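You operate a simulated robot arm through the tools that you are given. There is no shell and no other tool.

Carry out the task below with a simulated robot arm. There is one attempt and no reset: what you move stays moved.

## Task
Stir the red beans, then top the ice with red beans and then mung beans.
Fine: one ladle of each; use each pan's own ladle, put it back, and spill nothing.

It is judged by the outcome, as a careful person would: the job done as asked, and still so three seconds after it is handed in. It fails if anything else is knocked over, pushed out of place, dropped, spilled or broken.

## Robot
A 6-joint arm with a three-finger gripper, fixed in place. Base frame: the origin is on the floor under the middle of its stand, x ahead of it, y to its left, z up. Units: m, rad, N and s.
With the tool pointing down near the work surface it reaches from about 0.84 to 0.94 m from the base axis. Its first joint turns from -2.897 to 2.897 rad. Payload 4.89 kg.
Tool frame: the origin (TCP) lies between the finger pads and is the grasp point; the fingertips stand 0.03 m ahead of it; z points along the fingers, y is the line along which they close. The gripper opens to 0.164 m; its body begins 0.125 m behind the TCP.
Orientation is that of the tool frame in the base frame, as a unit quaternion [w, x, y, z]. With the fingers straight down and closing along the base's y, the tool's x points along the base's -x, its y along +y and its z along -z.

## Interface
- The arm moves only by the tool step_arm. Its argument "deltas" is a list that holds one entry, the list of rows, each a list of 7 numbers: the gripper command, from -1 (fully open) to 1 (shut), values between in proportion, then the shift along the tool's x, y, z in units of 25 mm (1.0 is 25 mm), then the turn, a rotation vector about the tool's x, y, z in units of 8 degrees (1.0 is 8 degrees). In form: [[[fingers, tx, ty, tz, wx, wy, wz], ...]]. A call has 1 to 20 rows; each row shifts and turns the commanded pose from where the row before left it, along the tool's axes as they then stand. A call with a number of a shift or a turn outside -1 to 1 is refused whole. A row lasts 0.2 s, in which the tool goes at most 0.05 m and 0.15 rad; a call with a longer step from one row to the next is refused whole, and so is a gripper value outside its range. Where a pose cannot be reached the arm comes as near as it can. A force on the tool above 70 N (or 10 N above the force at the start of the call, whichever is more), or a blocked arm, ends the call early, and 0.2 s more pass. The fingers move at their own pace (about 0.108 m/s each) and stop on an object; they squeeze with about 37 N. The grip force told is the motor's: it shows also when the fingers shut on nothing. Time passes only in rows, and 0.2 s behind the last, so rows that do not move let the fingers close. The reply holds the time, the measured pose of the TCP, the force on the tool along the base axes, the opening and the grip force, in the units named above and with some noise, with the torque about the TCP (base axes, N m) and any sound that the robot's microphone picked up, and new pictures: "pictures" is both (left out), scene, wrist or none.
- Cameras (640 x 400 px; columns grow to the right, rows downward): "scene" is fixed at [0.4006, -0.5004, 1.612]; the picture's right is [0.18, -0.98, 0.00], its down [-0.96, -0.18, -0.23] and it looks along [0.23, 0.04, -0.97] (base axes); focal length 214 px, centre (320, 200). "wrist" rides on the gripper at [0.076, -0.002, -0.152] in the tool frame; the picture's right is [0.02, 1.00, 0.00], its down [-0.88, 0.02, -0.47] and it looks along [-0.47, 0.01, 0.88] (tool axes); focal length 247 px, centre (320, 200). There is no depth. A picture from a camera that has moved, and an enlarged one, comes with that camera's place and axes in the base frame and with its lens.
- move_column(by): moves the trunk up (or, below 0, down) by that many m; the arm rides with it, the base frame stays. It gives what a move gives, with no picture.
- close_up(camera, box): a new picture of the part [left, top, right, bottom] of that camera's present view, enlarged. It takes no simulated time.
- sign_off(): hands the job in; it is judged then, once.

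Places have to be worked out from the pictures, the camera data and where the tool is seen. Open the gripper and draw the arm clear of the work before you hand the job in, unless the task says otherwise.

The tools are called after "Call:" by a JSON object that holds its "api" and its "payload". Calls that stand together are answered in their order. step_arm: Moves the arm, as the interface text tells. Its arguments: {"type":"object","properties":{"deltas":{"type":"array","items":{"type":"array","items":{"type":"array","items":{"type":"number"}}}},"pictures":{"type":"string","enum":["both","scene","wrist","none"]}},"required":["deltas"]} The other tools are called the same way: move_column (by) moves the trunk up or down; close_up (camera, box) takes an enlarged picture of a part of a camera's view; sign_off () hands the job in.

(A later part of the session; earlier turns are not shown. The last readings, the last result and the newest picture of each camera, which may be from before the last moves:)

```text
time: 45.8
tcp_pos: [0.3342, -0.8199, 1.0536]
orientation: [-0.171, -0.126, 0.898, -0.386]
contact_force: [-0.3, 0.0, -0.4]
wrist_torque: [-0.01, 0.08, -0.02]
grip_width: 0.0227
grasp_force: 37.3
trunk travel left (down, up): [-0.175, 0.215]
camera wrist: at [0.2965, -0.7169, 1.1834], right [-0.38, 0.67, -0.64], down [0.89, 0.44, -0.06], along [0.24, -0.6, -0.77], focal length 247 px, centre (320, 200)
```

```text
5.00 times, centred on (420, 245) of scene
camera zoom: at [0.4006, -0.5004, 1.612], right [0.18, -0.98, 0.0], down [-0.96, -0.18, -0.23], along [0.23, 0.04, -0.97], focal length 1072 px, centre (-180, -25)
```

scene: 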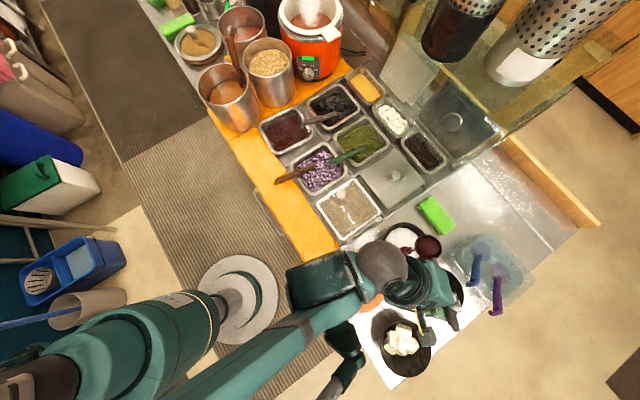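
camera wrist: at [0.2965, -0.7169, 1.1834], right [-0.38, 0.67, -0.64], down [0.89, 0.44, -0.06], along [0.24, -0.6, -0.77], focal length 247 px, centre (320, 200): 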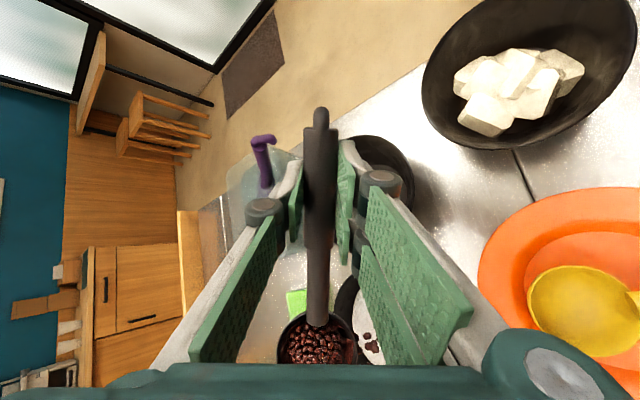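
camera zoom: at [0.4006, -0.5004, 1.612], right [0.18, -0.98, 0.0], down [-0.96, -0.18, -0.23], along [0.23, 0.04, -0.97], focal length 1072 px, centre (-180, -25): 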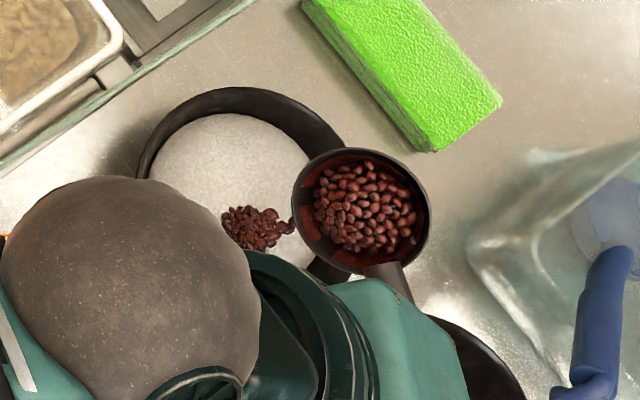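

Beans are landing on the ice mound right near its center. Continuing to tip with the same pivot.

Call:
{"api": "step_arm", "payload": {"deltas": [[[1, 0.072, 0.283, -0.151, 0.65, 0.034, 0.374], [1, 0.072, 0.283, -0.151, 0.65, 0.034, 0.374], [1, 0.072, 0.283, -0.151, 0.65, 0.034, 0.374], [1, 0.072, 0.283, -0.151, 0.65, 0.034, 0.374], [1, 0.072, 0.283, -0.151, 0.65, 0.034, 0.374], [1, 0, 0, 0, 0, 0, 0]]]}}

Call:
{"api": "close_up", "payload": {"camera": "scene", "box": [370, 205, 470, 285]}}

Call:
{"api": "close_up", "payload": {"camera": "wrist", "box": [240, 220, 440, 370]}}

```text
time: 47.2
tcp_pos: [0.3184, -0.7852, 1.0365]
orientation: [-0.097, -0.04, 0.795, -0.598]
contact_force: [-0.2, -0.4, -1.2]
wrist_torque: [0.03, 0.07, -0.04]
grip_width: 0.0227
grasp_force: 36.5
trunk travel left (down, up): [-0.175, 0.215]
camera wrist: at [0.2605, -0.6358, 1.095], right [-0.2, 0.28, -0.94], down [0.91, 0.41, -0.07], along [0.37, -0.87, -0.34], focal length 247 px, centre (320, 200)
```

scene: 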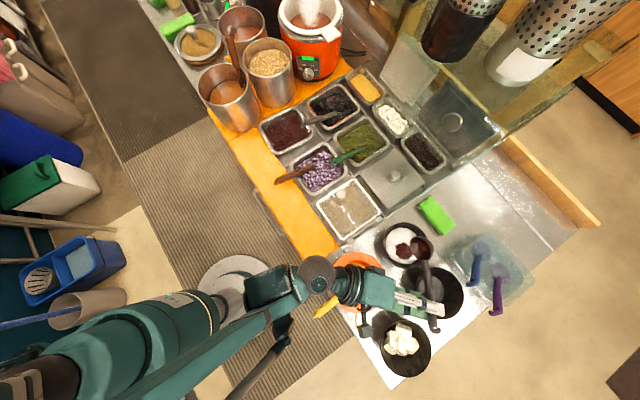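
wrist: 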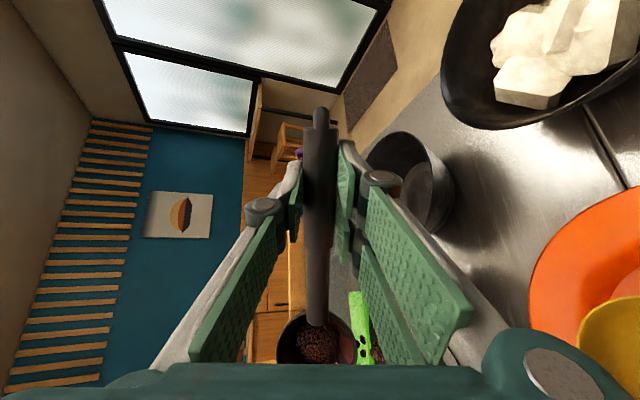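

```text
5.00 times, centred on (420, 245) of scene
camera zoom: at [0.4006, -0.5004, 1.612], right [0.18, -0.98, 0.0], down [-0.96, -0.18, -0.23], along [0.23, 0.04, -0.97], focal length 1072 px, centre (-180, -25)
```

zoom: 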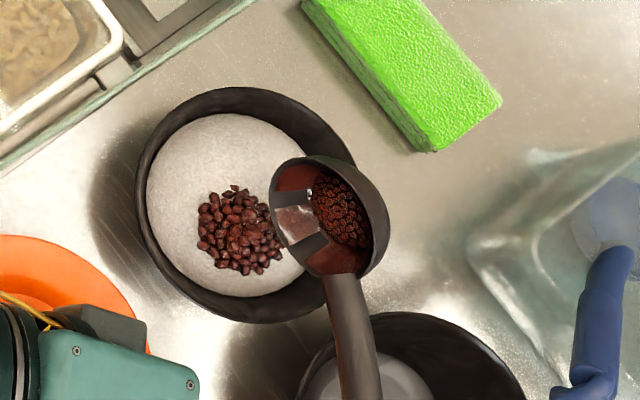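

```text
2.67 times, centred on (340, 295) of wrist
camera zoom: at [0.2605, -0.6358, 1.095], right [-0.2, 0.28, -0.94], down [0.91, 0.41, -0.07], along [0.37, -0.87, -0.34], focal length 659 px, centre (267, -53)
```

zoom: 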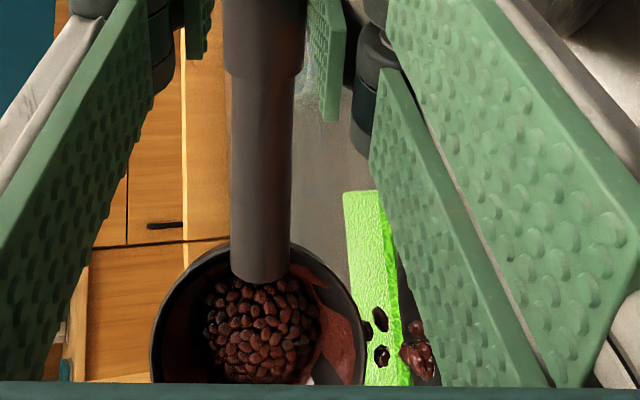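

The beans are heaping nicely on the mound. Three more 6° steps, then I'll check how much is left.

Call:
{"api": "step_arm", "payload": {"deltas": [[[1, 0.072, 0.283, -0.151, 0.65, 0.034, 0.374], [1, 0.072, 0.283, -0.151, 0.65, 0.034, 0.374], [1, 0.072, 0.283, -0.151, 0.65, 0.034, 0.374], [1, 0, 0, 0, 0, 0, 0]]]}}

Call:
{"api": "close_up", "payload": {"camera": "scene", "box": [370, 205, 470, 285]}}

Call:
{"api": "close_up", "payload": {"camera": "wrist", "box": [240, 220, 440, 370]}}

Call:
{"api": "close_up", "payload": {"camera": "scene", "box": [230, 230, 450, 370]}}

```text
time: 48.2
tcp_pos: [0.3275, -0.7954, 1.0579]
orientation: [-0.05, 0.015, 0.708, -0.705]
contact_force: [-0.6, 0.2, 0.1]
wrist_torque: [0.04, 0.03, 0.01]
grip_width: 0.0226
grasp_force: 37.6
out of reach, approached as far as the arm can: row 2, 3
trunk travel left (down, up): [-0.175, 0.215]
camera wrist: at [0.2652, -0.6361, 1.0647], right [-0.07, 0.01, -1.0], down [0.92, 0.39, -0.06], along [0.39, -0.92, -0.04], focal length 247 px, centre (320, 200)
```

scene: 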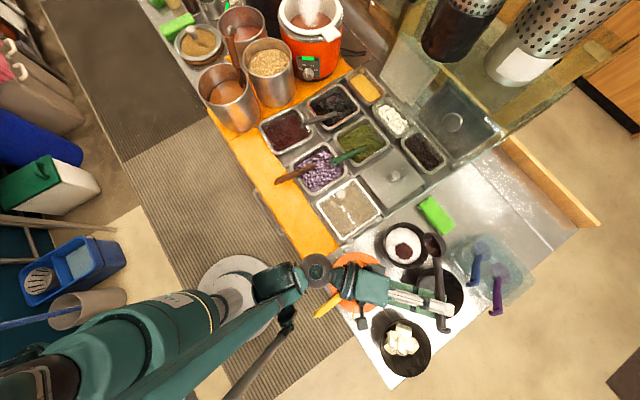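
wrist: 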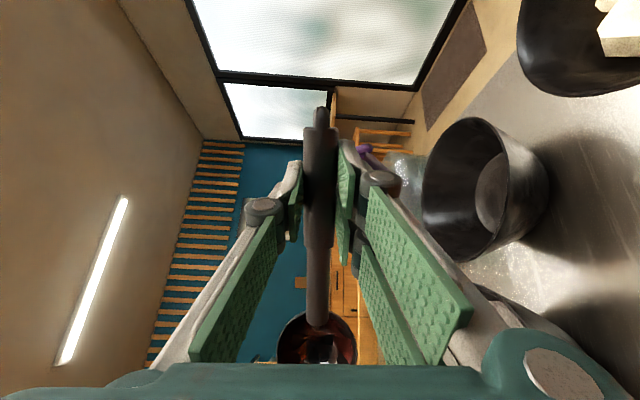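

```text
5.00 times, centred on (420, 245) of scene
camera zoom: at [0.4006, -0.5004, 1.612], right [0.18, -0.98, 0.0], down [-0.96, -0.18, -0.23], along [0.23, 0.04, -0.97], focal length 1072 px, centre (-180, -25)
```

zoom: 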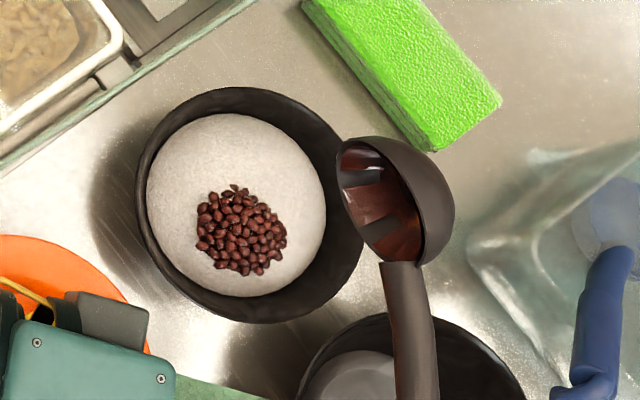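

```text
2.67 times, centred on (340, 295) of wrist
camera zoom: at [0.2652, -0.6361, 1.0647], right [-0.07, 0.01, -1.0], down [0.92, 0.39, -0.06], along [0.39, -0.92, -0.04], focal length 659 px, centre (267, -53)
```

zoom: 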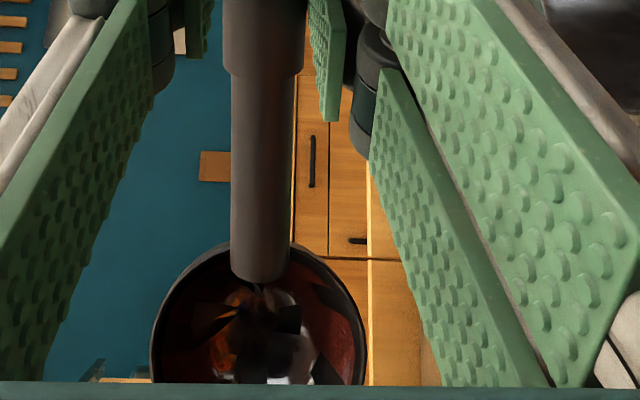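

```text
2.86 times, centred on (340, 300) of scene
camera zoom: at [0.4006, -0.5004, 1.612], right [0.18, -0.98, 0.0], down [-0.96, -0.18, -0.23], along [0.23, 0.04, -0.97], focal length 613 px, centre (263, -86)
```

zoom: 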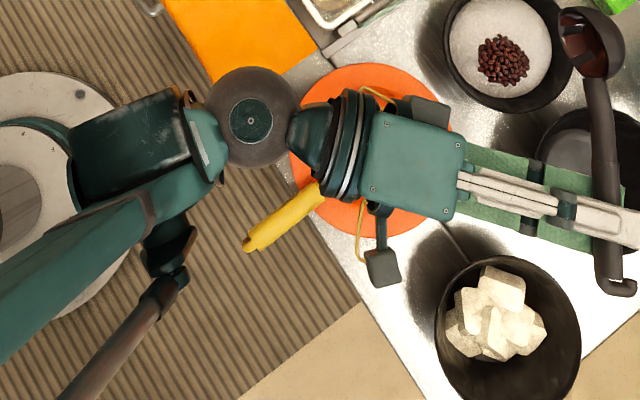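

The cup is now empty and the beans sit on the mound; the last rows hit a reach limit so the cup drifted outward. I'm checking closely for any spill around the bowl.

Call:
{"api": "close_up", "payload": {"camera": "scene", "box": [385, 215, 455, 270]}}

Call:
{"api": "close_up", "payload": {"camera": "scene", "box": [400, 190, 520, 330]}}

```text
7.27 times, centred on (420, 242) of scene
camera zoom: at [0.4006, -0.5004, 1.612], right [0.18, -0.98, 0.0], down [-0.96, -0.18, -0.23], along [0.23, 0.04, -0.97], focal length 1560 px, centre (-407, -109)
```

zoom: 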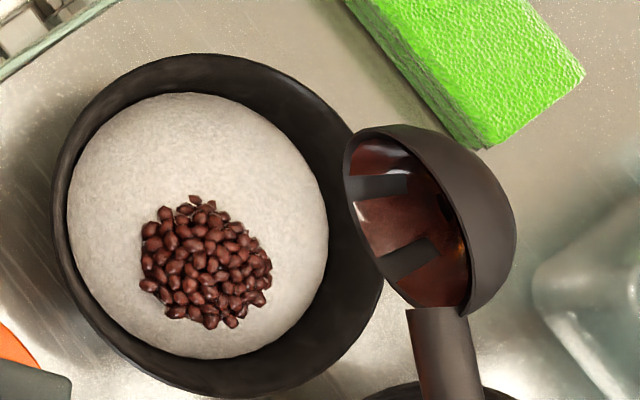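

```text
2.86 times, centred on (460, 260) of scene
camera zoom: at [0.4006, -0.5004, 1.612], right [0.18, -0.98, 0.0], down [-0.96, -0.18, -0.23], along [0.23, 0.04, -0.97], focal length 613 px, centre (-80, 29)
```

zoom: 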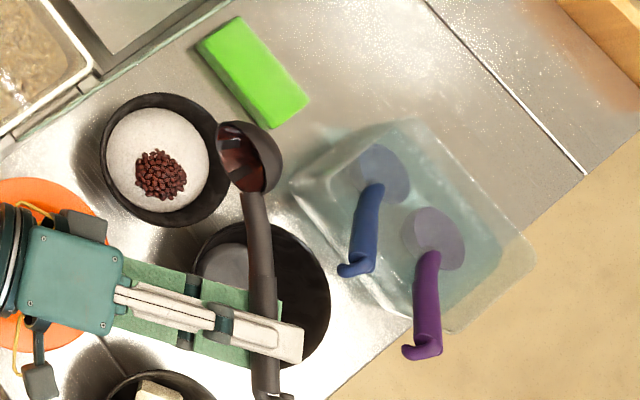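

All the red beans are on the ice, nothing spilled. Now tipping the ladle back upright over the bowl along the reverse path.

Call:
{"api": "step_arm", "payload": {"deltas": [[[1, -0.072, -0.283, 0.151, -0.65, -0.034, -0.374], [1, -0.072, -0.283, 0.151, -0.65, -0.034, -0.374], [1, -0.072, -0.283, 0.151, -0.65, -0.034, -0.374], [1, -0.072, -0.283, 0.151, -0.65, -0.034, -0.374], [1, -0.072, -0.283, 0.151, -0.65, -0.034, -0.374], [1, -0.072, -0.283, 0.151, -0.65, -0.034, -0.374], [1, -0.072, -0.283, 0.151, -0.65, -0.034, -0.374], [1, -0.072, -0.283, 0.151, -0.65, -0.034, -0.374], [1, -0.072, -0.283, 0.151, -0.65, -0.034, -0.374], [1, -0.072, -0.283, 0.151, -0.65, -0.034, -0.374], [1, -0.072, -0.283, 0.151, -0.65, -0.034, -0.374], [1, -0.072, -0.283, 0.151, -0.65, -0.034, -0.374], [1, -0.036, -0.142, 0.076, -0.325, -0.017, -0.187], [1, 0, 0, 0, 0, 0, 0]]]}}

Call:
{"api": "close_up", "payload": {"camera": "wrist", "box": [240, 220, 440, 370]}}

```text
time: 51.2
tcp_pos: [0.3635, -0.8741, 1.0968]
orientation: [-0.228, -0.197, 0.938, -0.172]
contact_force: [0.1, -0.2, -0.1]
wrist_torque: [0.0, 0.09, 0.0]
grip_width: 0.0225
grasp_force: 37.2
trunk travel left (down, up): [-0.175, 0.215]
camera wrist: at [0.3564, -0.8365, 1.262], right [-0.46, 0.86, -0.22], down [0.88, 0.47, -0.04], along [0.07, -0.21, -0.97], focal length 247 px, centre (320, 200)
```

scene: 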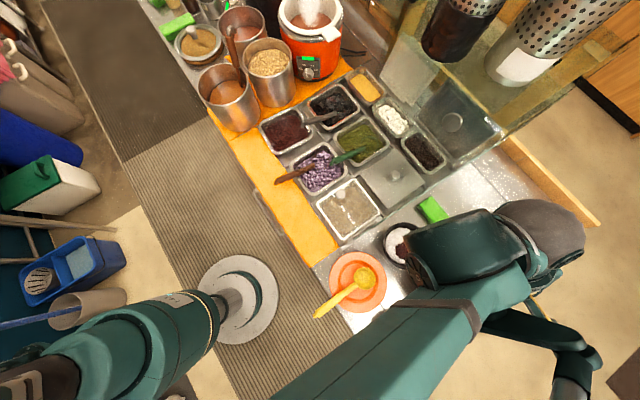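
wrist: 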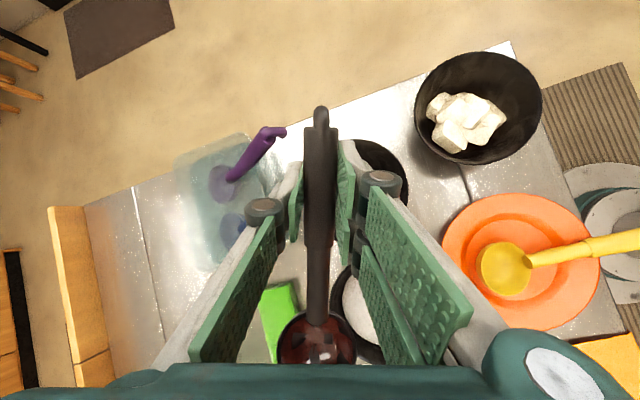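

```text
2.67 times, centred on (340, 295) of wrist
camera zoom: at [0.3564, -0.8365, 1.262], right [-0.46, 0.86, -0.22], down [0.88, 0.47, -0.04], along [0.07, -0.21, -0.97], focal length 659 px, centre (267, -53)
```

zoom: 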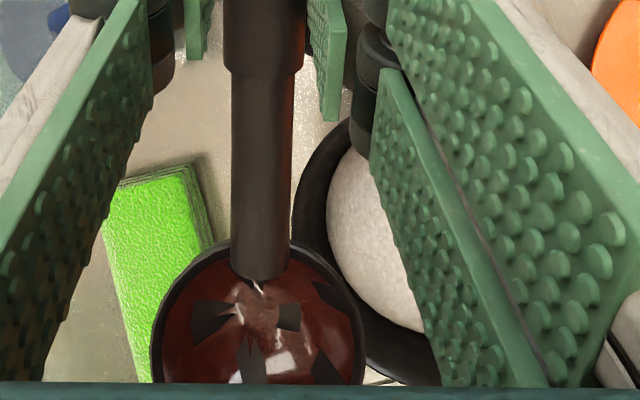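

Ladle is upright and empty. I'll finish leveling, lift, and swing it back the same way (clear of the glass), rising to about z=1.2.

Call:
{"api": "step_arm", "payload": {"deltas": [[[1, 0.297, 0.26, -0.502, -0.69, -0.036, -0.4], [1, 0.3, 0.4, -0.515, -0.69, -0.036, -0.4], [1, 0.2, 0.4, -0.35, 0, 0, 0], [1, 0.092, 0.59, -0.217, -0.389, 0, 0.64], [1, 0.092, 0.59, -0.217, -0.389, 0, 0.64], [1, 0.092, 0.59, -0.217, -0.389, 0, 0.64], [1, 0.092, 0.59, -0.217, -0.389, 0, 0.64], [1, 0.092, 0.59, -0.217, -0.389, 0, 0.64], [1, 0.092, 0.59, -0.217, -0.389, 0, 0.64], [1, 0.092, 0.59, -0.217, -0.389, 0, 0.64], [1, 0.092, 0.59, -0.217, -0.389, 0, 0.64], [1, 0.092, 0.59, -0.217, -0.389, 0, 0.64], [1, 0.092, 0.59, -0.217, -0.389, 0, 0.64], [1, 0.092, 0.59, -0.217, -0.389, 0, 0.64]]]}}

Call:
{"api": "close_up", "payload": {"camera": "scene", "box": [370, 195, 530, 315]}}

```text
time: 54.2
tcp_pos: [0.3563, -0.6975, 1.1976]
orientation: [-0.224, 0.317, 0.918, 0.079]
contact_force: [-1.0, -0.2, -1.7]
wrist_torque: [0.09, 0.04, -0.01]
grip_width: 0.0227
grasp_force: 37.0
out of reach, approached as far as the arm can: row 13, 14
trunk travel left (down, up): [-0.175, 0.215]
camera wrist: at [0.3575, -0.7003, 1.3675], right [0.6, 0.8, 0.01], down [0.8, -0.6, 0.01], along [0.02, 0.0, -1.0], focal length 247 px, centre (320, 200)
```

scene: 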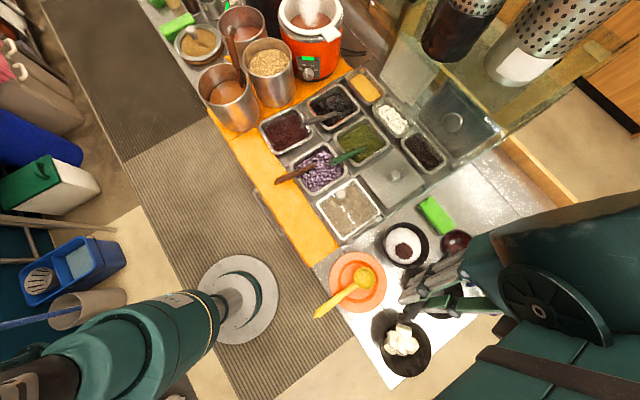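
wrist: 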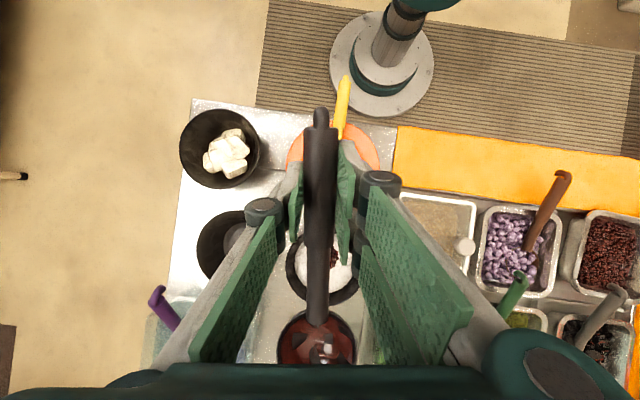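

```text
3.33 times, centred on (450, 255) of scene
camera zoom: at [0.4006, -0.5004, 1.612], right [0.18, -0.98, 0.0], down [-0.96, -0.18, -0.23], along [0.23, 0.04, -0.97], focal length 715 px, centre (-113, 17)
```

zoom: 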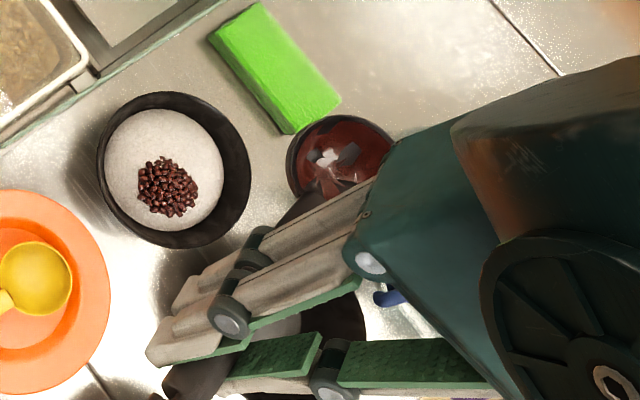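

Ice bowl with red beans looks clean; nothing spilled. Now carrying the empty ladle back over the divider (well above it) toward the red bean pan.

Call:
{"api": "step_arm", "payload": {"deltas": [[[1, -0.303, 0.877, -0.245, -0.031, 0.03, 0.06], [1, -0.303, 0.877, -0.245, -0.031, 0.03, 0.06], [1, -0.303, 0.877, -0.245, -0.031, 0.03, 0.06], [1, -0.303, 0.877, -0.245, -0.031, 0.03, 0.06], [1, -0.303, 0.877, -0.245, -0.031, 0.03, 0.06], [1, -0.303, 0.877, -0.245, -0.031, 0.03, 0.06], [1, -0.303, 0.877, -0.245, -0.031, 0.03, 0.06], [1, -0.303, 0.877, -0.245, -0.031, 0.03, 0.06], [1, -0.303, 0.877, -0.245, -0.031, 0.03, 0.06], [1, -0.303, 0.877, -0.245, -0.031, 0.03, 0.06], [1, -0.303, 0.877, -0.245, -0.031, 0.03, 0.06], [1, -0.303, 0.877, -0.245, -0.031, 0.03, 0.06], [1, -0.303, 0.877, -0.245, -0.031, 0.03, 0.06], [1, 0.2, 0.9, 0.08, 0, 0, 0], [1, 0.277, 0.939, 0.147, 0, 0, 0], [1, 0.277, 0.939, 0.147, 0, 0, 0], [1, 0.277, 0.939, 0.147, 0, 0, 0], [1, 0.277, 0.939, 0.147, 0, 0, 0]]]}}

```text
time: 58.0
tcp_pos: [0.6872, -0.4601, 1.2189]
orientation: [-0.204, 0.372, 0.902, 0.082]
contact_force: [-0.4, -0.7, -0.9]
wrist_torque: [0.14, -0.01, -0.06]
grip_width: 0.0226
grasp_force: 37.0
out of reach, approached as far as the arm can: row 1, 7
trunk travel left (down, up): [-0.175, 0.215]
camera wrist: at [0.6851, -0.4574, 1.3907], right [0.69, 0.72, 0.01], down [0.72, -0.69, 0.05], along [0.04, -0.03, -1.0], focal length 247 px, centre (320, 200)
```

scene: 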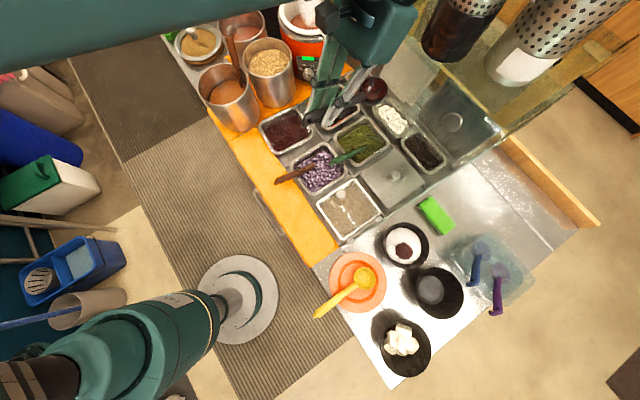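
wrist: 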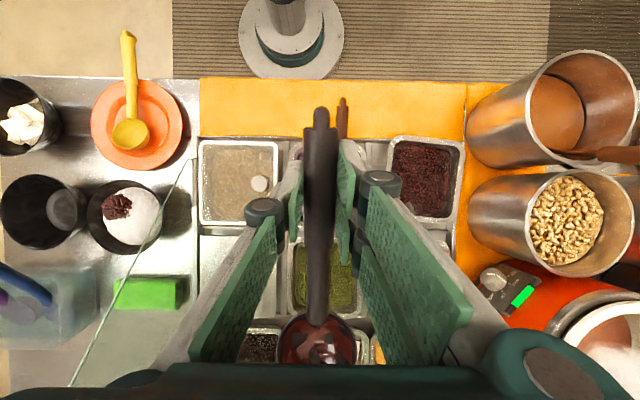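

The view confirms the glass edge rises from the counter at the front to about z≈1.13 at the back. Continuing to above the red bean pan and descending to z≈1.06 while pitching the ladle back to its resting angle.

Call:
{"api": "step_arm", "payload": {"deltas": [[[1, 0.444, 0.845, 0.208, 0, 0, 0], [1, 0.444, 0.845, 0.208, 0, 0, 0], [1, 0.444, 0.845, 0.208, 0, 0, 0], [1, 0.444, 0.845, 0.208, 0, 0, 0], [1, 0.444, 0.845, 0.208, 0, 0, 0], [1, 0.444, 0.845, 0.208, 0, 0, 0], [1, 0.444, 0.845, 0.208, 0, 0, 0], [1, 0.444, 0.845, 0.208, 0, 0, 0], [1, 0.444, 0.845, 0.208, 0, 0, 0], [1, 0.444, 0.845, 0.208, 0, 0, 0], [1, 0.444, 0.845, 0.208, 0, 0, 0], [1, -0.343, 0.003, 0.723, 0, 0.12, 0], [1, -0.343, 0.003, 0.723, 0, 0.12, 0], [1, -0.343, 0.003, 0.723, 0, 0.12, 0], [1, -0.343, 0.003, 0.723, 0, 0.12, 0], [1, -0.343, 0.003, 0.723, 0, 0.12, 0], [1, -0.343, 0.003, 0.723, 0, 0.12, 0], [1, 0, 0, 0, 0, 0, 0]]]}}

Call:
{"api": "close_up", "payload": {"camera": "wrist", "box": [180, 100, 500, 380]}}

Call:
{"api": "close_up", "payload": {"camera": "scene", "box": [230, 80, 360, 180]}}

```text
time: 61.8
tcp_pos: [0.7584, -0.1759, 1.1025]
orientation: [-0.227, 0.374, 0.893, 0.106]
contact_force: [-0.1, -0.2, -1.6]
wrist_torque: [0.03, 0.04, -0.03]
grip_width: 0.0228
grasp_force: 37.0
out of reach, approached as far as the arm can: row 14, 15, 16
trunk travel left (down, up): [-0.175, 0.215]
camera wrist: at [0.7601, -0.1842, 1.2739], right [0.7, 0.71, 0.03], down [0.71, -0.7, -0.01], along [0.01, 0.03, -1.0], focal length 247 px, centre (320, 200)
```

scene: 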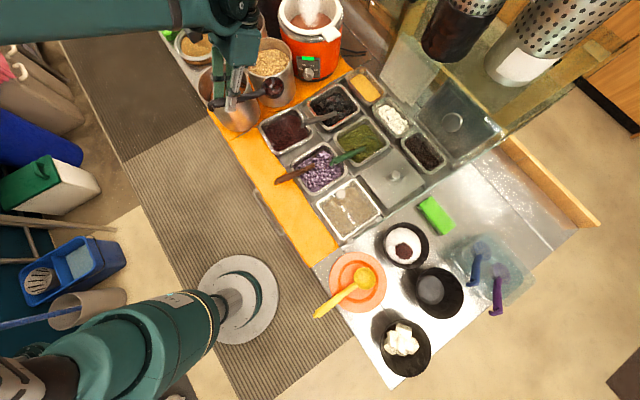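
wrist: 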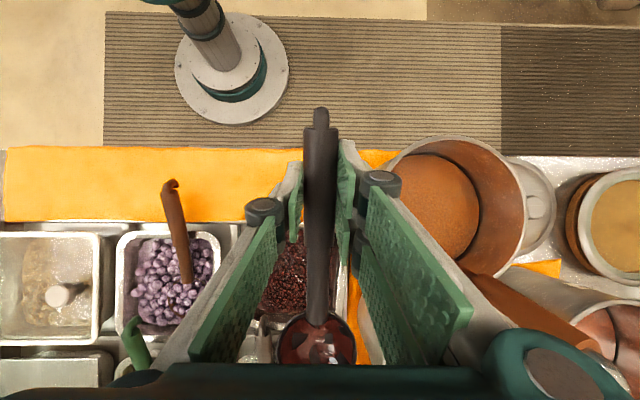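

```text
1.43 times, centred on (340, 240) of wrist
camera zoom: at [0.7601, -0.1842, 1.2739], right [0.7, 0.71, 0.03], down [0.71, -0.7, -0.01], along [0.01, 0.03, -1.0], focal length 353 px, centre (291, 143)
```

zoom: 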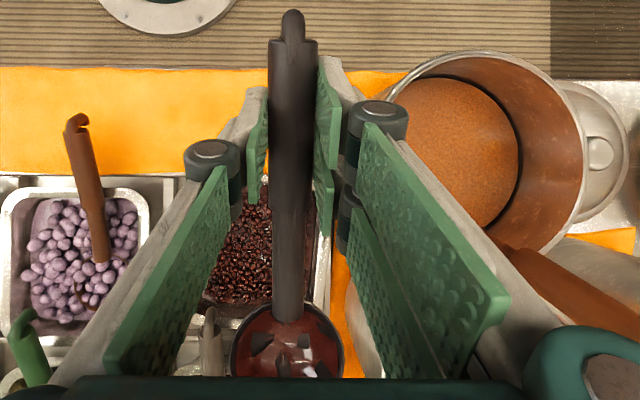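

```text
4.00 times, centred on (295, 130) of scene
camera zoom: at [0.4006, -0.5004, 1.612], right [0.18, -0.98, 0.0], down [-0.96, -0.18, -0.23], along [0.23, 0.04, -0.97], focal length 858 px, centre (420, 480)
```

zoom: 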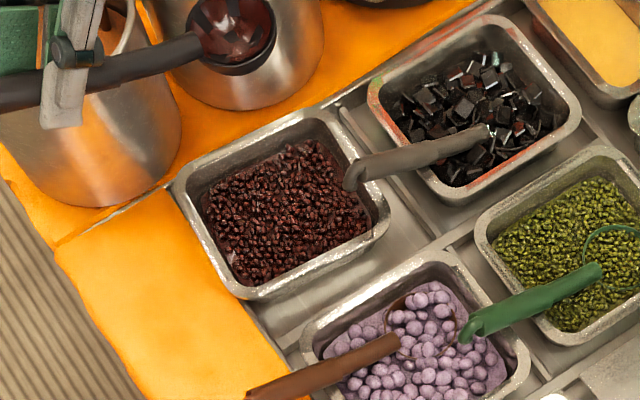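

The ladle hangs over its pan. I'm lowering it into the pan area with a slight roll to keep the gripper clear of the pot, staying on the robot's side of the gray ladle's overhanging handle.

Call:
{"api": "step_arm", "payload": {"deltas": [[[1, -0.405, -0.113, 0.737, 0, 0, 0], [1, -0.405, -0.113, 0.737, 0, 0, 0], [1, -0.405, -0.113, 0.737, 0, 0, 0], [1, -0.405, -0.113, 0.737, 0, 0, 0], [1, -0.405, -0.113, 0.737, -0.33, 0, 0], [1, -0.405, -0.13, 0.737, -0.33, 0, 0], [1, -0.405, -0.15, 0.737, -0.33, 0, 0], [1, 0, 0, 0, 0, 0, 0]]]}}

Call:
{"api": "close_up", "payload": {"camera": "wrist", "box": [180, 100, 500, 380]}}

Call:
{"api": "close_up", "payload": {"camera": "scene", "box": [230, 80, 360, 180]}}

```text
time: 63.6
tcp_pos: [0.742, -0.1879, 0.9559]
orientation: [-0.209, 0.388, 0.882, 0.167]
contact_force: [0.5, -0.8, -1.1]
wrist_torque: [0.03, 0.02, 0.01]
grip_width: 0.0226
grasp_force: 37.5
trunk travel left (down, up): [-0.175, 0.215]
camera wrist: at [0.7313, -0.2105, 1.1251], right [0.74, 0.66, 0.14], down [0.67, -0.74, -0.03], along [0.09, 0.12, -0.99], focal length 247 px, centre (320, 200)
```

scene: 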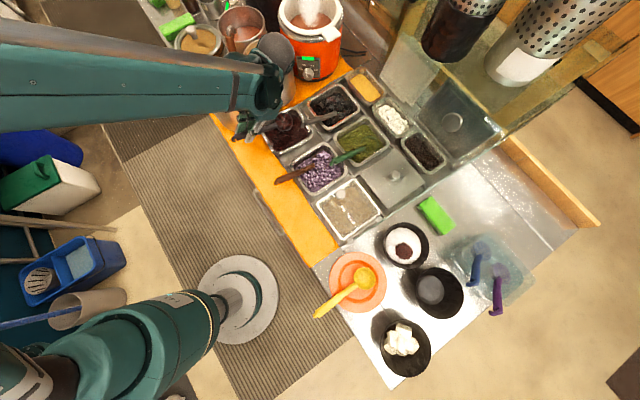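
wrist: 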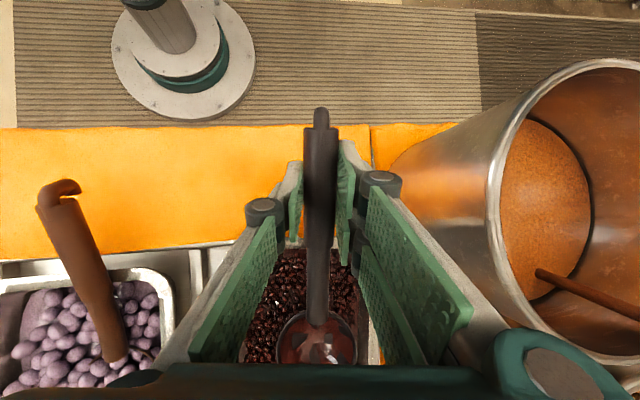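

```text
1.43 times, centred on (340, 240) of wrist
camera zoom: at [0.7313, -0.2105, 1.1251], right [0.74, 0.66, 0.14], down [0.67, -0.74, -0.03], along [0.09, 0.12, -0.99], focal length 353 px, centre (291, 143)
```

zoom: 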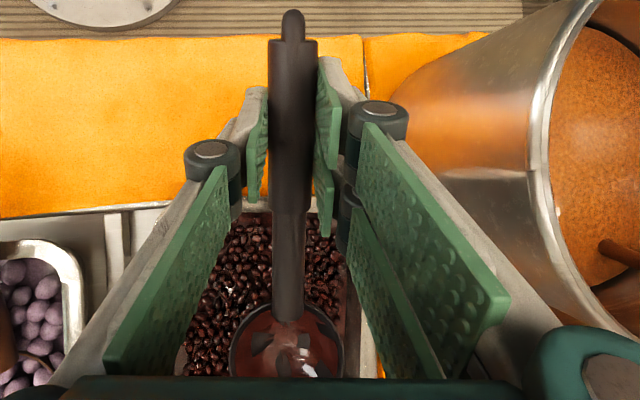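

```text
4.00 times, centred on (295, 130) of scene
camera zoom: at [0.4006, -0.5004, 1.612], right [0.18, -0.98, 0.0], down [-0.96, -0.18, -0.23], along [0.23, 0.04, -0.97], focal length 858 px, centre (420, 480)
```

zoom: 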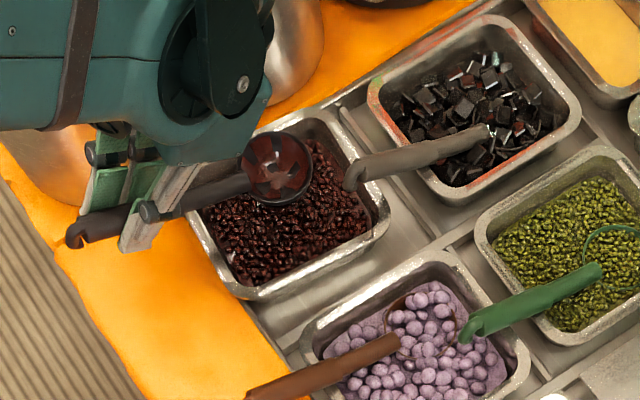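

Lowering the last 4 cm and sliding the ladle to its resting spot on the pan's near rim.

Call:
{"api": "step_arm", "payload": {"deltas": [[[1, -0.3, -0.034, 0.3, 0, 0, 0], [1, -0.425, -0.034, 0.226, 0, 0, 0], [1, -0.425, -0.034, 0.226, 0, 0, 0], [1, -0.5, -0.034, 0.15, 0, 0, 0], [1, 0, 0, 0, 0, 0, 0]]]}}

Call:
{"api": "close_up", "payload": {"camera": "wrist", "box": [180, 100, 500, 380]}}

Call:
{"api": "close_up", "payload": {"camera": "scene", "box": [230, 80, 360, 180]}}

```text
time: 64.8
tcp_pos: [0.7593, -0.2053, 0.9164]
orientation: [-0.208, 0.387, 0.883, 0.166]
contact_force: [-0.5, 0.3, -0.8]
wrist_torque: [0.08, 0.02, 0.03]
grip_width: 0.0228
grasp_force: 37.2
trunk travel left (down, up): [-0.175, 0.215]
camera wrist: at [0.7479, -0.2277, 1.0854], right [0.74, 0.66, 0.14], down [0.67, -0.74, -0.03], along [0.09, 0.12, -0.99], focal length 247 px, centre (320, 200)
```

scene: 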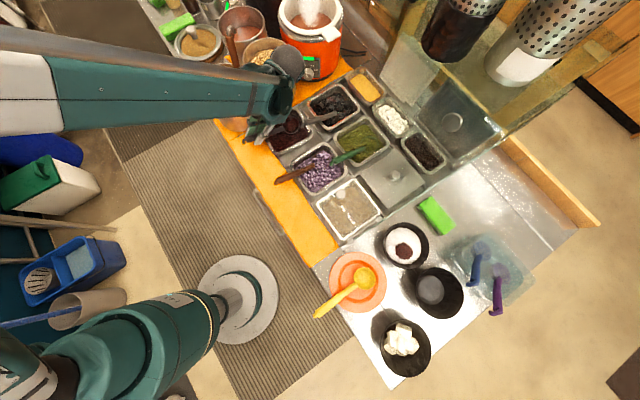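
wrist: 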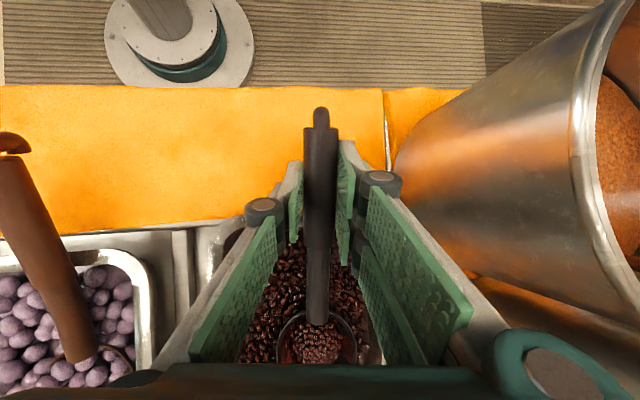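

```text
1.43 times, centred on (340, 240) of wrist
camera zoom: at [0.7479, -0.2277, 1.0854], right [0.74, 0.66, 0.14], down [0.67, -0.74, -0.03], along [0.09, 0.12, -0.99], focal length 353 px, centre (291, 143)
```

zoom: 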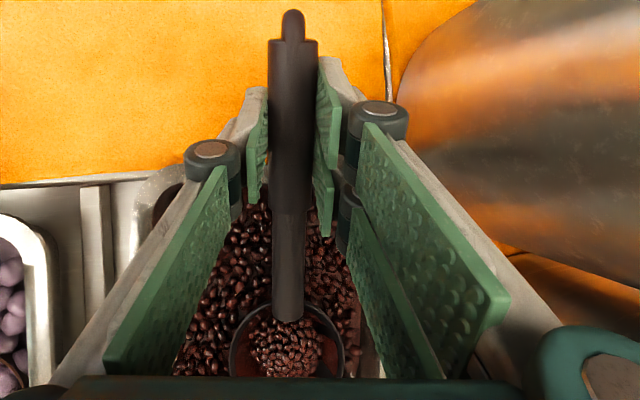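

```text
4.00 times, centred on (295, 130) of scene
camera zoom: at [0.4006, -0.5004, 1.612], right [0.18, -0.98, 0.0], down [-0.96, -0.18, -0.23], along [0.23, 0.04, -0.97], focal length 858 px, centre (420, 480)
```

zoom: 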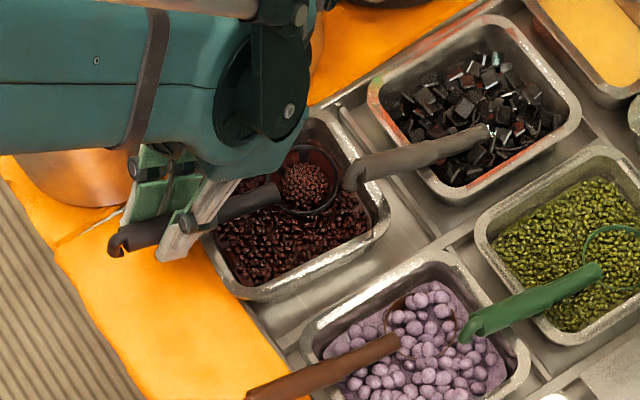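

No contact yet; the hook sits ~2 cm farther out than it did originally. I'll slide it slightly further in and lower until the handle meets the rim.

Call:
{"api": "step_arm", "payload": {"deltas": [[[1, -0.27, 0, -0.015, 0, 0, 0], [1, -0.27, 0, -0.015, 0, 0, 0], [1, -0.03, 0, 0.06, 0, 0, 0], [1, -0.03, 0, 0.06, 0, 0, 0]]], "pictures": "wrist"}}

```text
time: 65.8
tcp_pos: [0.7679, -0.2114, 0.9087]
orientation: [-0.206, 0.388, 0.883, 0.168]
contact_force: [6.3, -3.7, 42.8]
wrist_torque: [-0.12, -1.28, -0.08]
grip_width: 0.0227
grasp_force: 36.7
trunk travel left (down, up): [-0.175, 0.215]
camera wrist: at [0.7563, -0.2361, 1.0779], right [0.74, 0.66, 0.15], down [0.67, -0.74, -0.03], along [0.09, 0.12, -0.99], focal length 247 px, centre (320, 200)
```

wrist: 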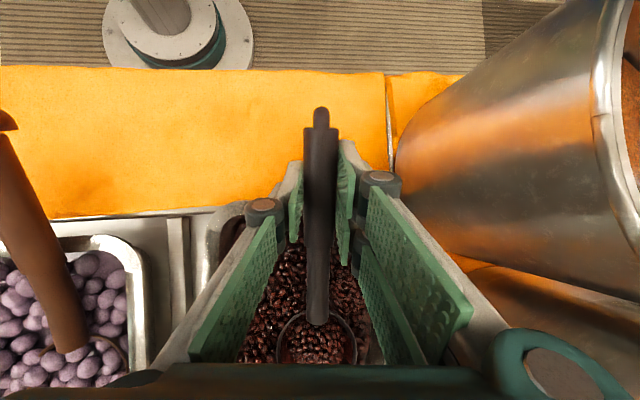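

The handle is now pressing on the rim (43 N). I'll ease up about 3 mm to unload it and then open the fingers.

Call:
{"api": "step_arm", "payload": {"deltas": [[[1, 0.06, 0.016, -0.103, 0, 0, 0], [1, 0, 0, 0, 0, 0, 0]]], "pictures": "none"}}

```text
time: 66.4
tcp_pos: [0.7675, -0.2127, 0.9083]
orientation: [-0.208, 0.388, 0.882, 0.166]
contact_force: [1.0, -5.7, 18.6]
wrist_torque: [-0.14, -0.43, -0.1]
grip_width: 0.0225
grasp_force: 37.1
trunk travel left (down, up): [-0.175, 0.215]
```

Call:
{"api": "step_arm", "payload": {"deltas": [[[1, 0.03, 0.008, -0.06, 0, 0, 0], [0.85, 0, 0, 0, 0, 0, 0], [0.65, 0, 0, 0, 0, 0, 0], [0.45, 0, 0, 0, 0, 0, 0], [0.3, 0, 0, 0, 0, 0, 0], [0.3, 0, 0, 0, 0, 0, 0]]]}}

Call:
{"api": "close_up", "payload": {"camera": "wrist", "box": [180, 60, 500, 360]}}

Call:
{"api": "close_up", "payload": {"camera": "scene", "box": [230, 80, 360, 180]}}

```text
time: 67.8
tcp_pos: [0.7694, -0.2123, 0.9112]
orientation: [-0.208, 0.387, 0.882, 0.167]
contact_force: [-0.2, 0.1, 0.8]
wrist_torque: [-0.02, 0.01, -0.01]
grip_width: 0.0571
grasp_force: 0.0
trunk travel left (down, up): [-0.175, 0.215]
camera wrist: at [0.757, -0.2361, 1.0797], right [0.74, 0.66, 0.14], down [0.67, -0.74, -0.03], along [0.09, 0.12, -0.99], focal length 247 px, centre (320, 200)
```

scene: 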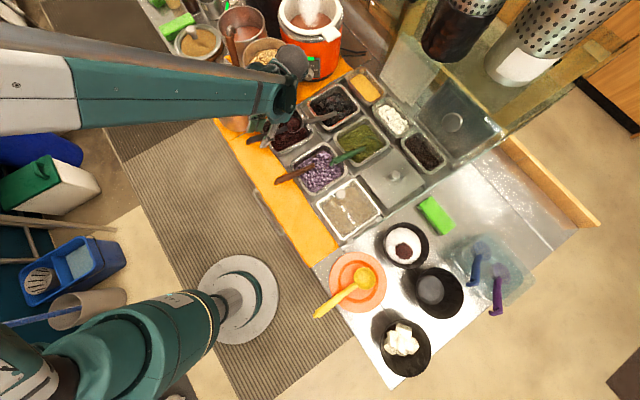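
wrist: 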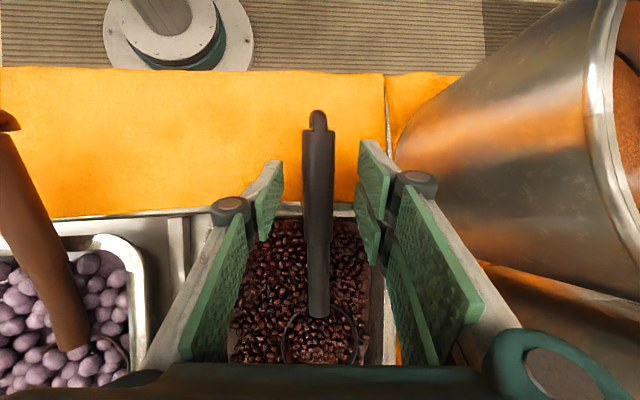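

```text
1.33 times, centred on (340, 210) of wrist
camera zoom: at [0.757, -0.2361, 1.0797], right [0.74, 0.66, 0.14], down [0.67, -0.74, -0.03], along [0.09, 0.12, -0.99], focal length 329 px, centre (293, 187)
```

zoom: 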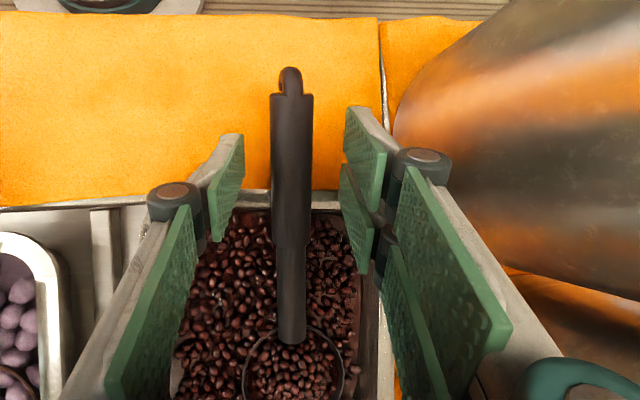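

```text
4.00 times, centred on (295, 130) of scene
camera zoom: at [0.4006, -0.5004, 1.612], right [0.18, -0.98, 0.0], down [-0.96, -0.18, -0.23], along [0.23, 0.04, -0.97], focal length 858 px, centre (420, 480)
```

zoom: 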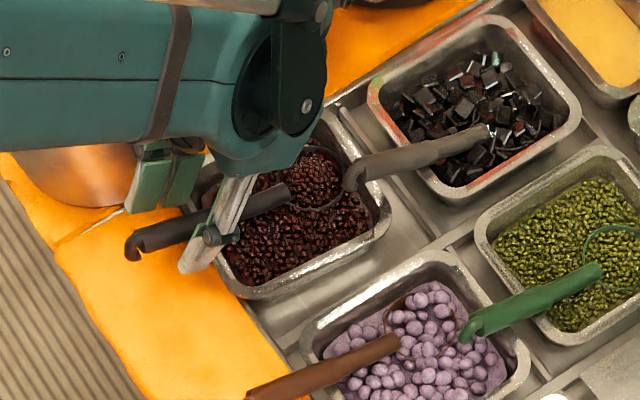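

The ladle rests back in its pan with its handle on the rim. Backing off along the tool axis.

Call:
{"api": "step_arm", "payload": {"deltas": [[[0.3, 0, 0, -0.4, 0, 0, 0], [0.3, 0, 0, -0.7, 0, 0, 0], [0.3, 0, 0, -0.8, 0, 0, 0], [0.3, 0, 0, -0.9, 0, 0, 0], [0.3, 0, 0, -0.9, 0, 0, 0], [0.3, 0.4, 0, -0.9, 0, 0, 0]]]}}

Call:
{"api": "close_up", "payload": {"camera": "scene", "box": [230, 80, 360, 180]}}

Call:
{"api": "close_up", "payload": {"camera": "wrist", "box": [180, 60, 500, 360]}}

```text
time: 69.2
tcp_pos: [0.7913, -0.2593, 1.0141]
orientation: [-0.208, 0.388, 0.882, 0.167]
contact_force: [0.8, 0.4, -1.1]
wrist_torque: [0.05, 0.12, 0.04]
grip_width: 0.0574
grasp_force: 0.1
trunk travel left (down, up): [-0.175, 0.215]
camera wrist: at [0.779, -0.2826, 1.1828], right [0.74, 0.66, 0.14], down [0.67, -0.74, -0.03], along [0.09, 0.12, -0.99], focal length 247 px, centre (320, 200)
```

scene: 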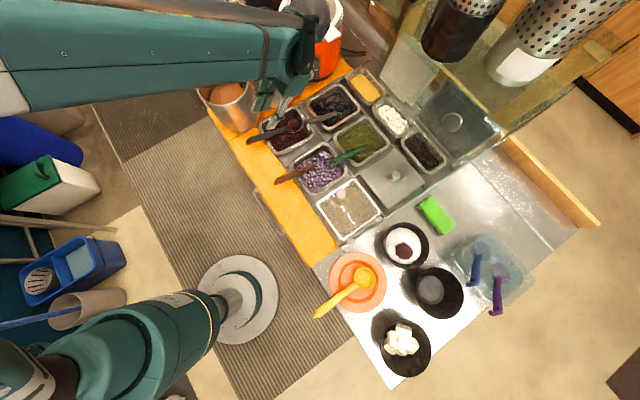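
wrist: 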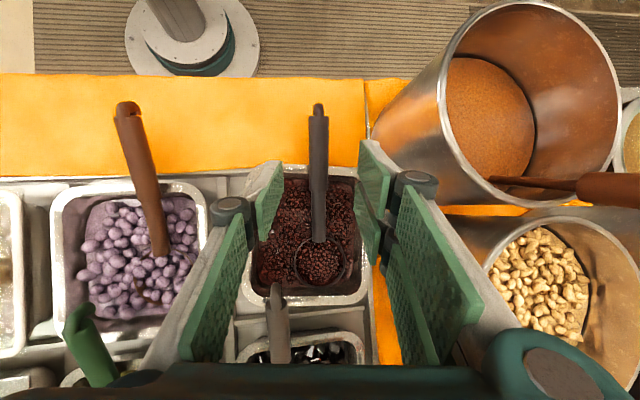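

```text
4.00 times, centred on (295, 130) of scene
camera zoom: at [0.4006, -0.5004, 1.612], right [0.18, -0.98, 0.0], down [-0.96, -0.18, -0.23], along [0.23, 0.04, -0.97], focal length 858 px, centre (420, 480)
```

zoom: 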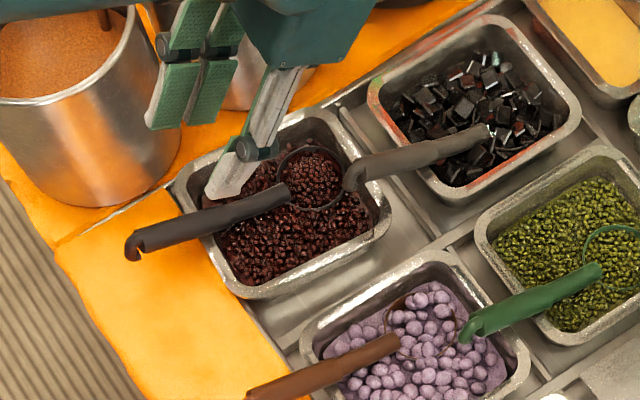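

```text
1.33 times, centred on (340, 210) of wrist
camera zoom: at [0.779, -0.2826, 1.1828], right [0.74, 0.66, 0.14], down [0.67, -0.74, -0.03], along [0.09, 0.12, -0.99], focal length 329 px, centre (293, 187)
```

zoom: 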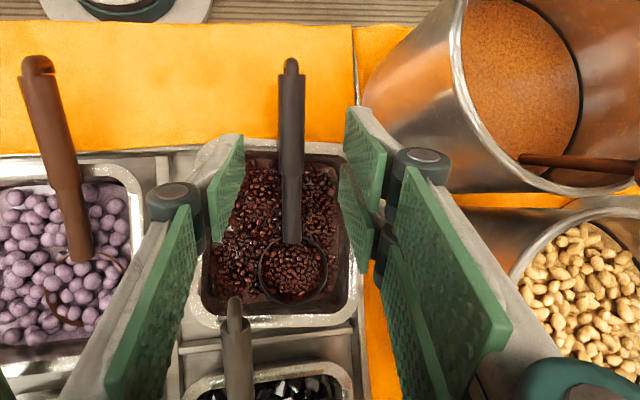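

Red bean ladle is back in place. Now heading for the green mung bean ladle: I'll lift, return the tool to a 23° pitch with no roll, and move over its handle.

Call:
{"api": "step_arm", "payload": {"deltas": [[[0.3, 0.4, 0.106, -0.685, 0.5, -0.43, 0], [0.3, 0.4, 0.106, -0.685, 0.5, -0.43, 0], [0.3, -0.572, -0.693, -0.243, 0, 0, 0], [0.3, -0.572, -0.693, -0.243, 0, 0, 0], [0.3, -0.572, -0.693, -0.243, 0, 0, 0], [0.3, -0.572, -0.693, -0.243, 0, 0, 0], [0.3, -0.572, -0.693, -0.243, 0, 0, 0], [0.3, -0.572, -0.693, -0.243, 0, 0, 0], [0.3, -0.572, -0.693, -0.243, 0, 0, 0], [0.3, -0.572, -0.693, -0.243, 0, 0, 0], [0.3, -0.572, -0.693, -0.243, 0, 0, 0], [0.3, -0.572, -0.693, -0.243, 0, 0, 0], [0.3, -0.572, -0.693, -0.243, 0, 0, 0], [0.3, -0.572, -0.693, -0.243, 0, 0, 0], [0.3, 0, 0, 0, 0, 0, 0]]]}}

Call:
{"api": "close_up", "payload": {"camera": "wrist", "box": [180, 60, 500, 360]}}

Call:
{"api": "close_up", "payload": {"camera": "scene", "box": [230, 80, 400, 210]}}

```text
time: 72.4
tcp_pos: [0.7709, -0.5352, 1.0525]
orientation: [-0.181, 0.382, 0.903, 0.081]
contact_force: [-0.9, -0.1, 0.3]
wrist_torque: [0.02, 0.03, 0.0]
grip_width: 0.0574
grasp_force: 0.0
trunk travel left (down, up): [-0.175, 0.215]
camera wrist: at [0.7622, -0.5305, 1.2233], right [0.7, 0.71, 0.02], down [0.71, -0.7, 0.09], along [0.08, -0.05, -1.0], focal length 247 px, centre (320, 200)
```

scene: 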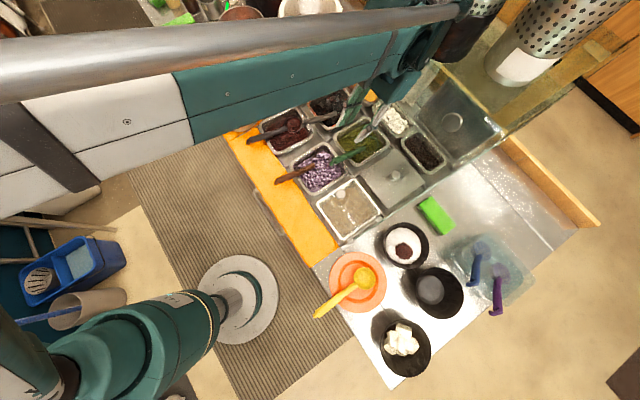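
wrist: 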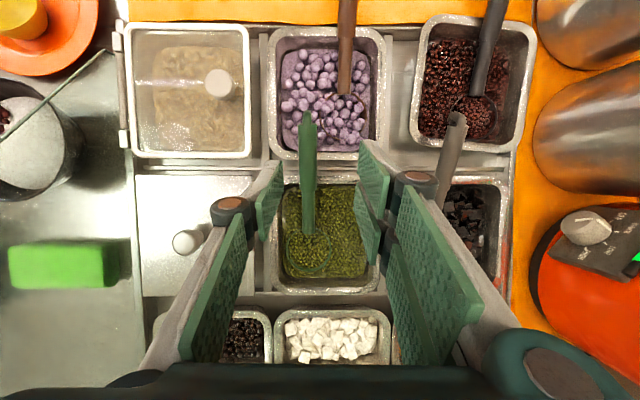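

```text
1.33 times, centred on (340, 210) of wrist
camera zoom: at [0.7622, -0.5305, 1.2233], right [0.7, 0.71, 0.02], down [0.71, -0.7, 0.09], along [0.08, -0.05, -1.0], focal length 329 px, centre (293, 187)
```

zoom: 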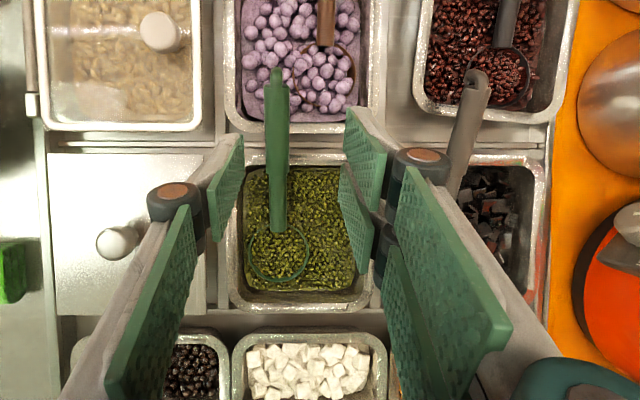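

```text
3.08 times, centred on (315, 145) of scene
camera zoom: at [0.4006, -0.5004, 1.612], right [0.18, -0.98, 0.0], down [-0.96, -0.18, -0.23], along [0.23, 0.04, -0.97], focal length 660 px, centre (335, 369)
```

zoom: 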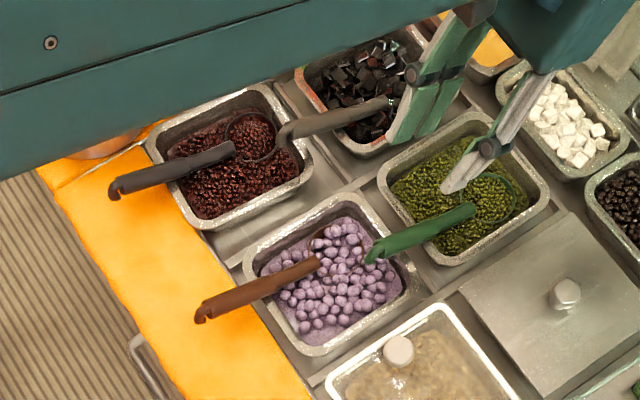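

Green handle located: from about (0.710,-0.492,0.916) down to (0.811,-0.596,0.857). Moving to a pre-grasp point 6 cm above its upper third.

Call:
{"api": "step_arm", "payload": {"deltas": [[[0.3, -0.189, -0.119, 0.677, 0, 0, 0], [0.3, -0.189, -0.119, 0.677, 0, 0, 0], [0.3, -0.189, -0.119, 0.677, 0, 0, 0], [0.3, -0.189, -0.119, 0.677, 0, 0, 0], [0.3, -0.189, -0.119, 0.677, 0, 0, 0], [0.3, 0, 0, 0, 0, 0, 0]]], "pictures": "wrist"}}

Call:
{"api": "close_up", "payload": {"camera": "wrist", "box": [180, 60, 500, 360]}}

```text
time: 73.8
tcp_pos: [0.7536, -0.537, 0.9666]
orientation: [-0.181, 0.382, 0.903, 0.081]
contact_force: [-0.3, -0.2, 0.3]
wrist_torque: [0.0, 0.0, -0.02]
grip_width: 0.0574
grasp_force: 0.0
trunk travel left (down, up): [-0.175, 0.215]
camera wrist: at [0.7441, -0.5319, 1.137], right [0.7, 0.71, 0.02], down [0.71, -0.7, 0.09], along [0.08, -0.05, -1.0], focal length 247 px, centre (320, 200)
```

wrist: 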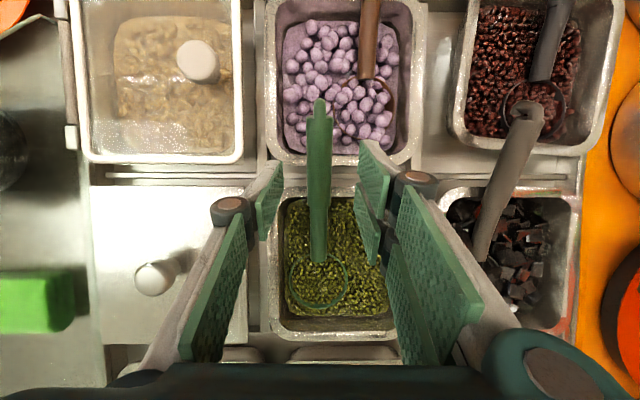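

```text
1.33 times, centred on (340, 210) of wrist
camera zoom: at [0.7441, -0.5319, 1.137], right [0.7, 0.71, 0.02], down [0.71, -0.7, 0.09], along [0.08, -0.05, -1.0], focal length 329 px, centre (293, 187)
```

zoom: 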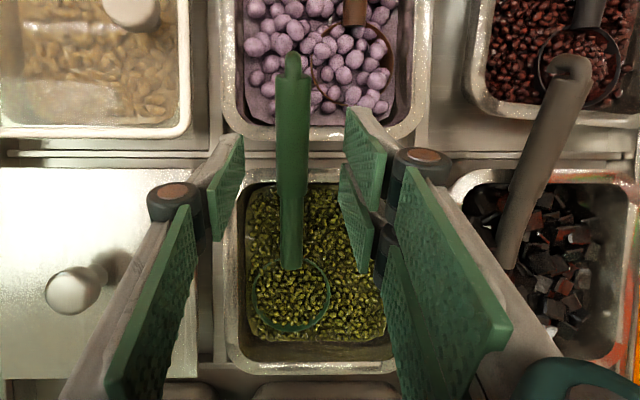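

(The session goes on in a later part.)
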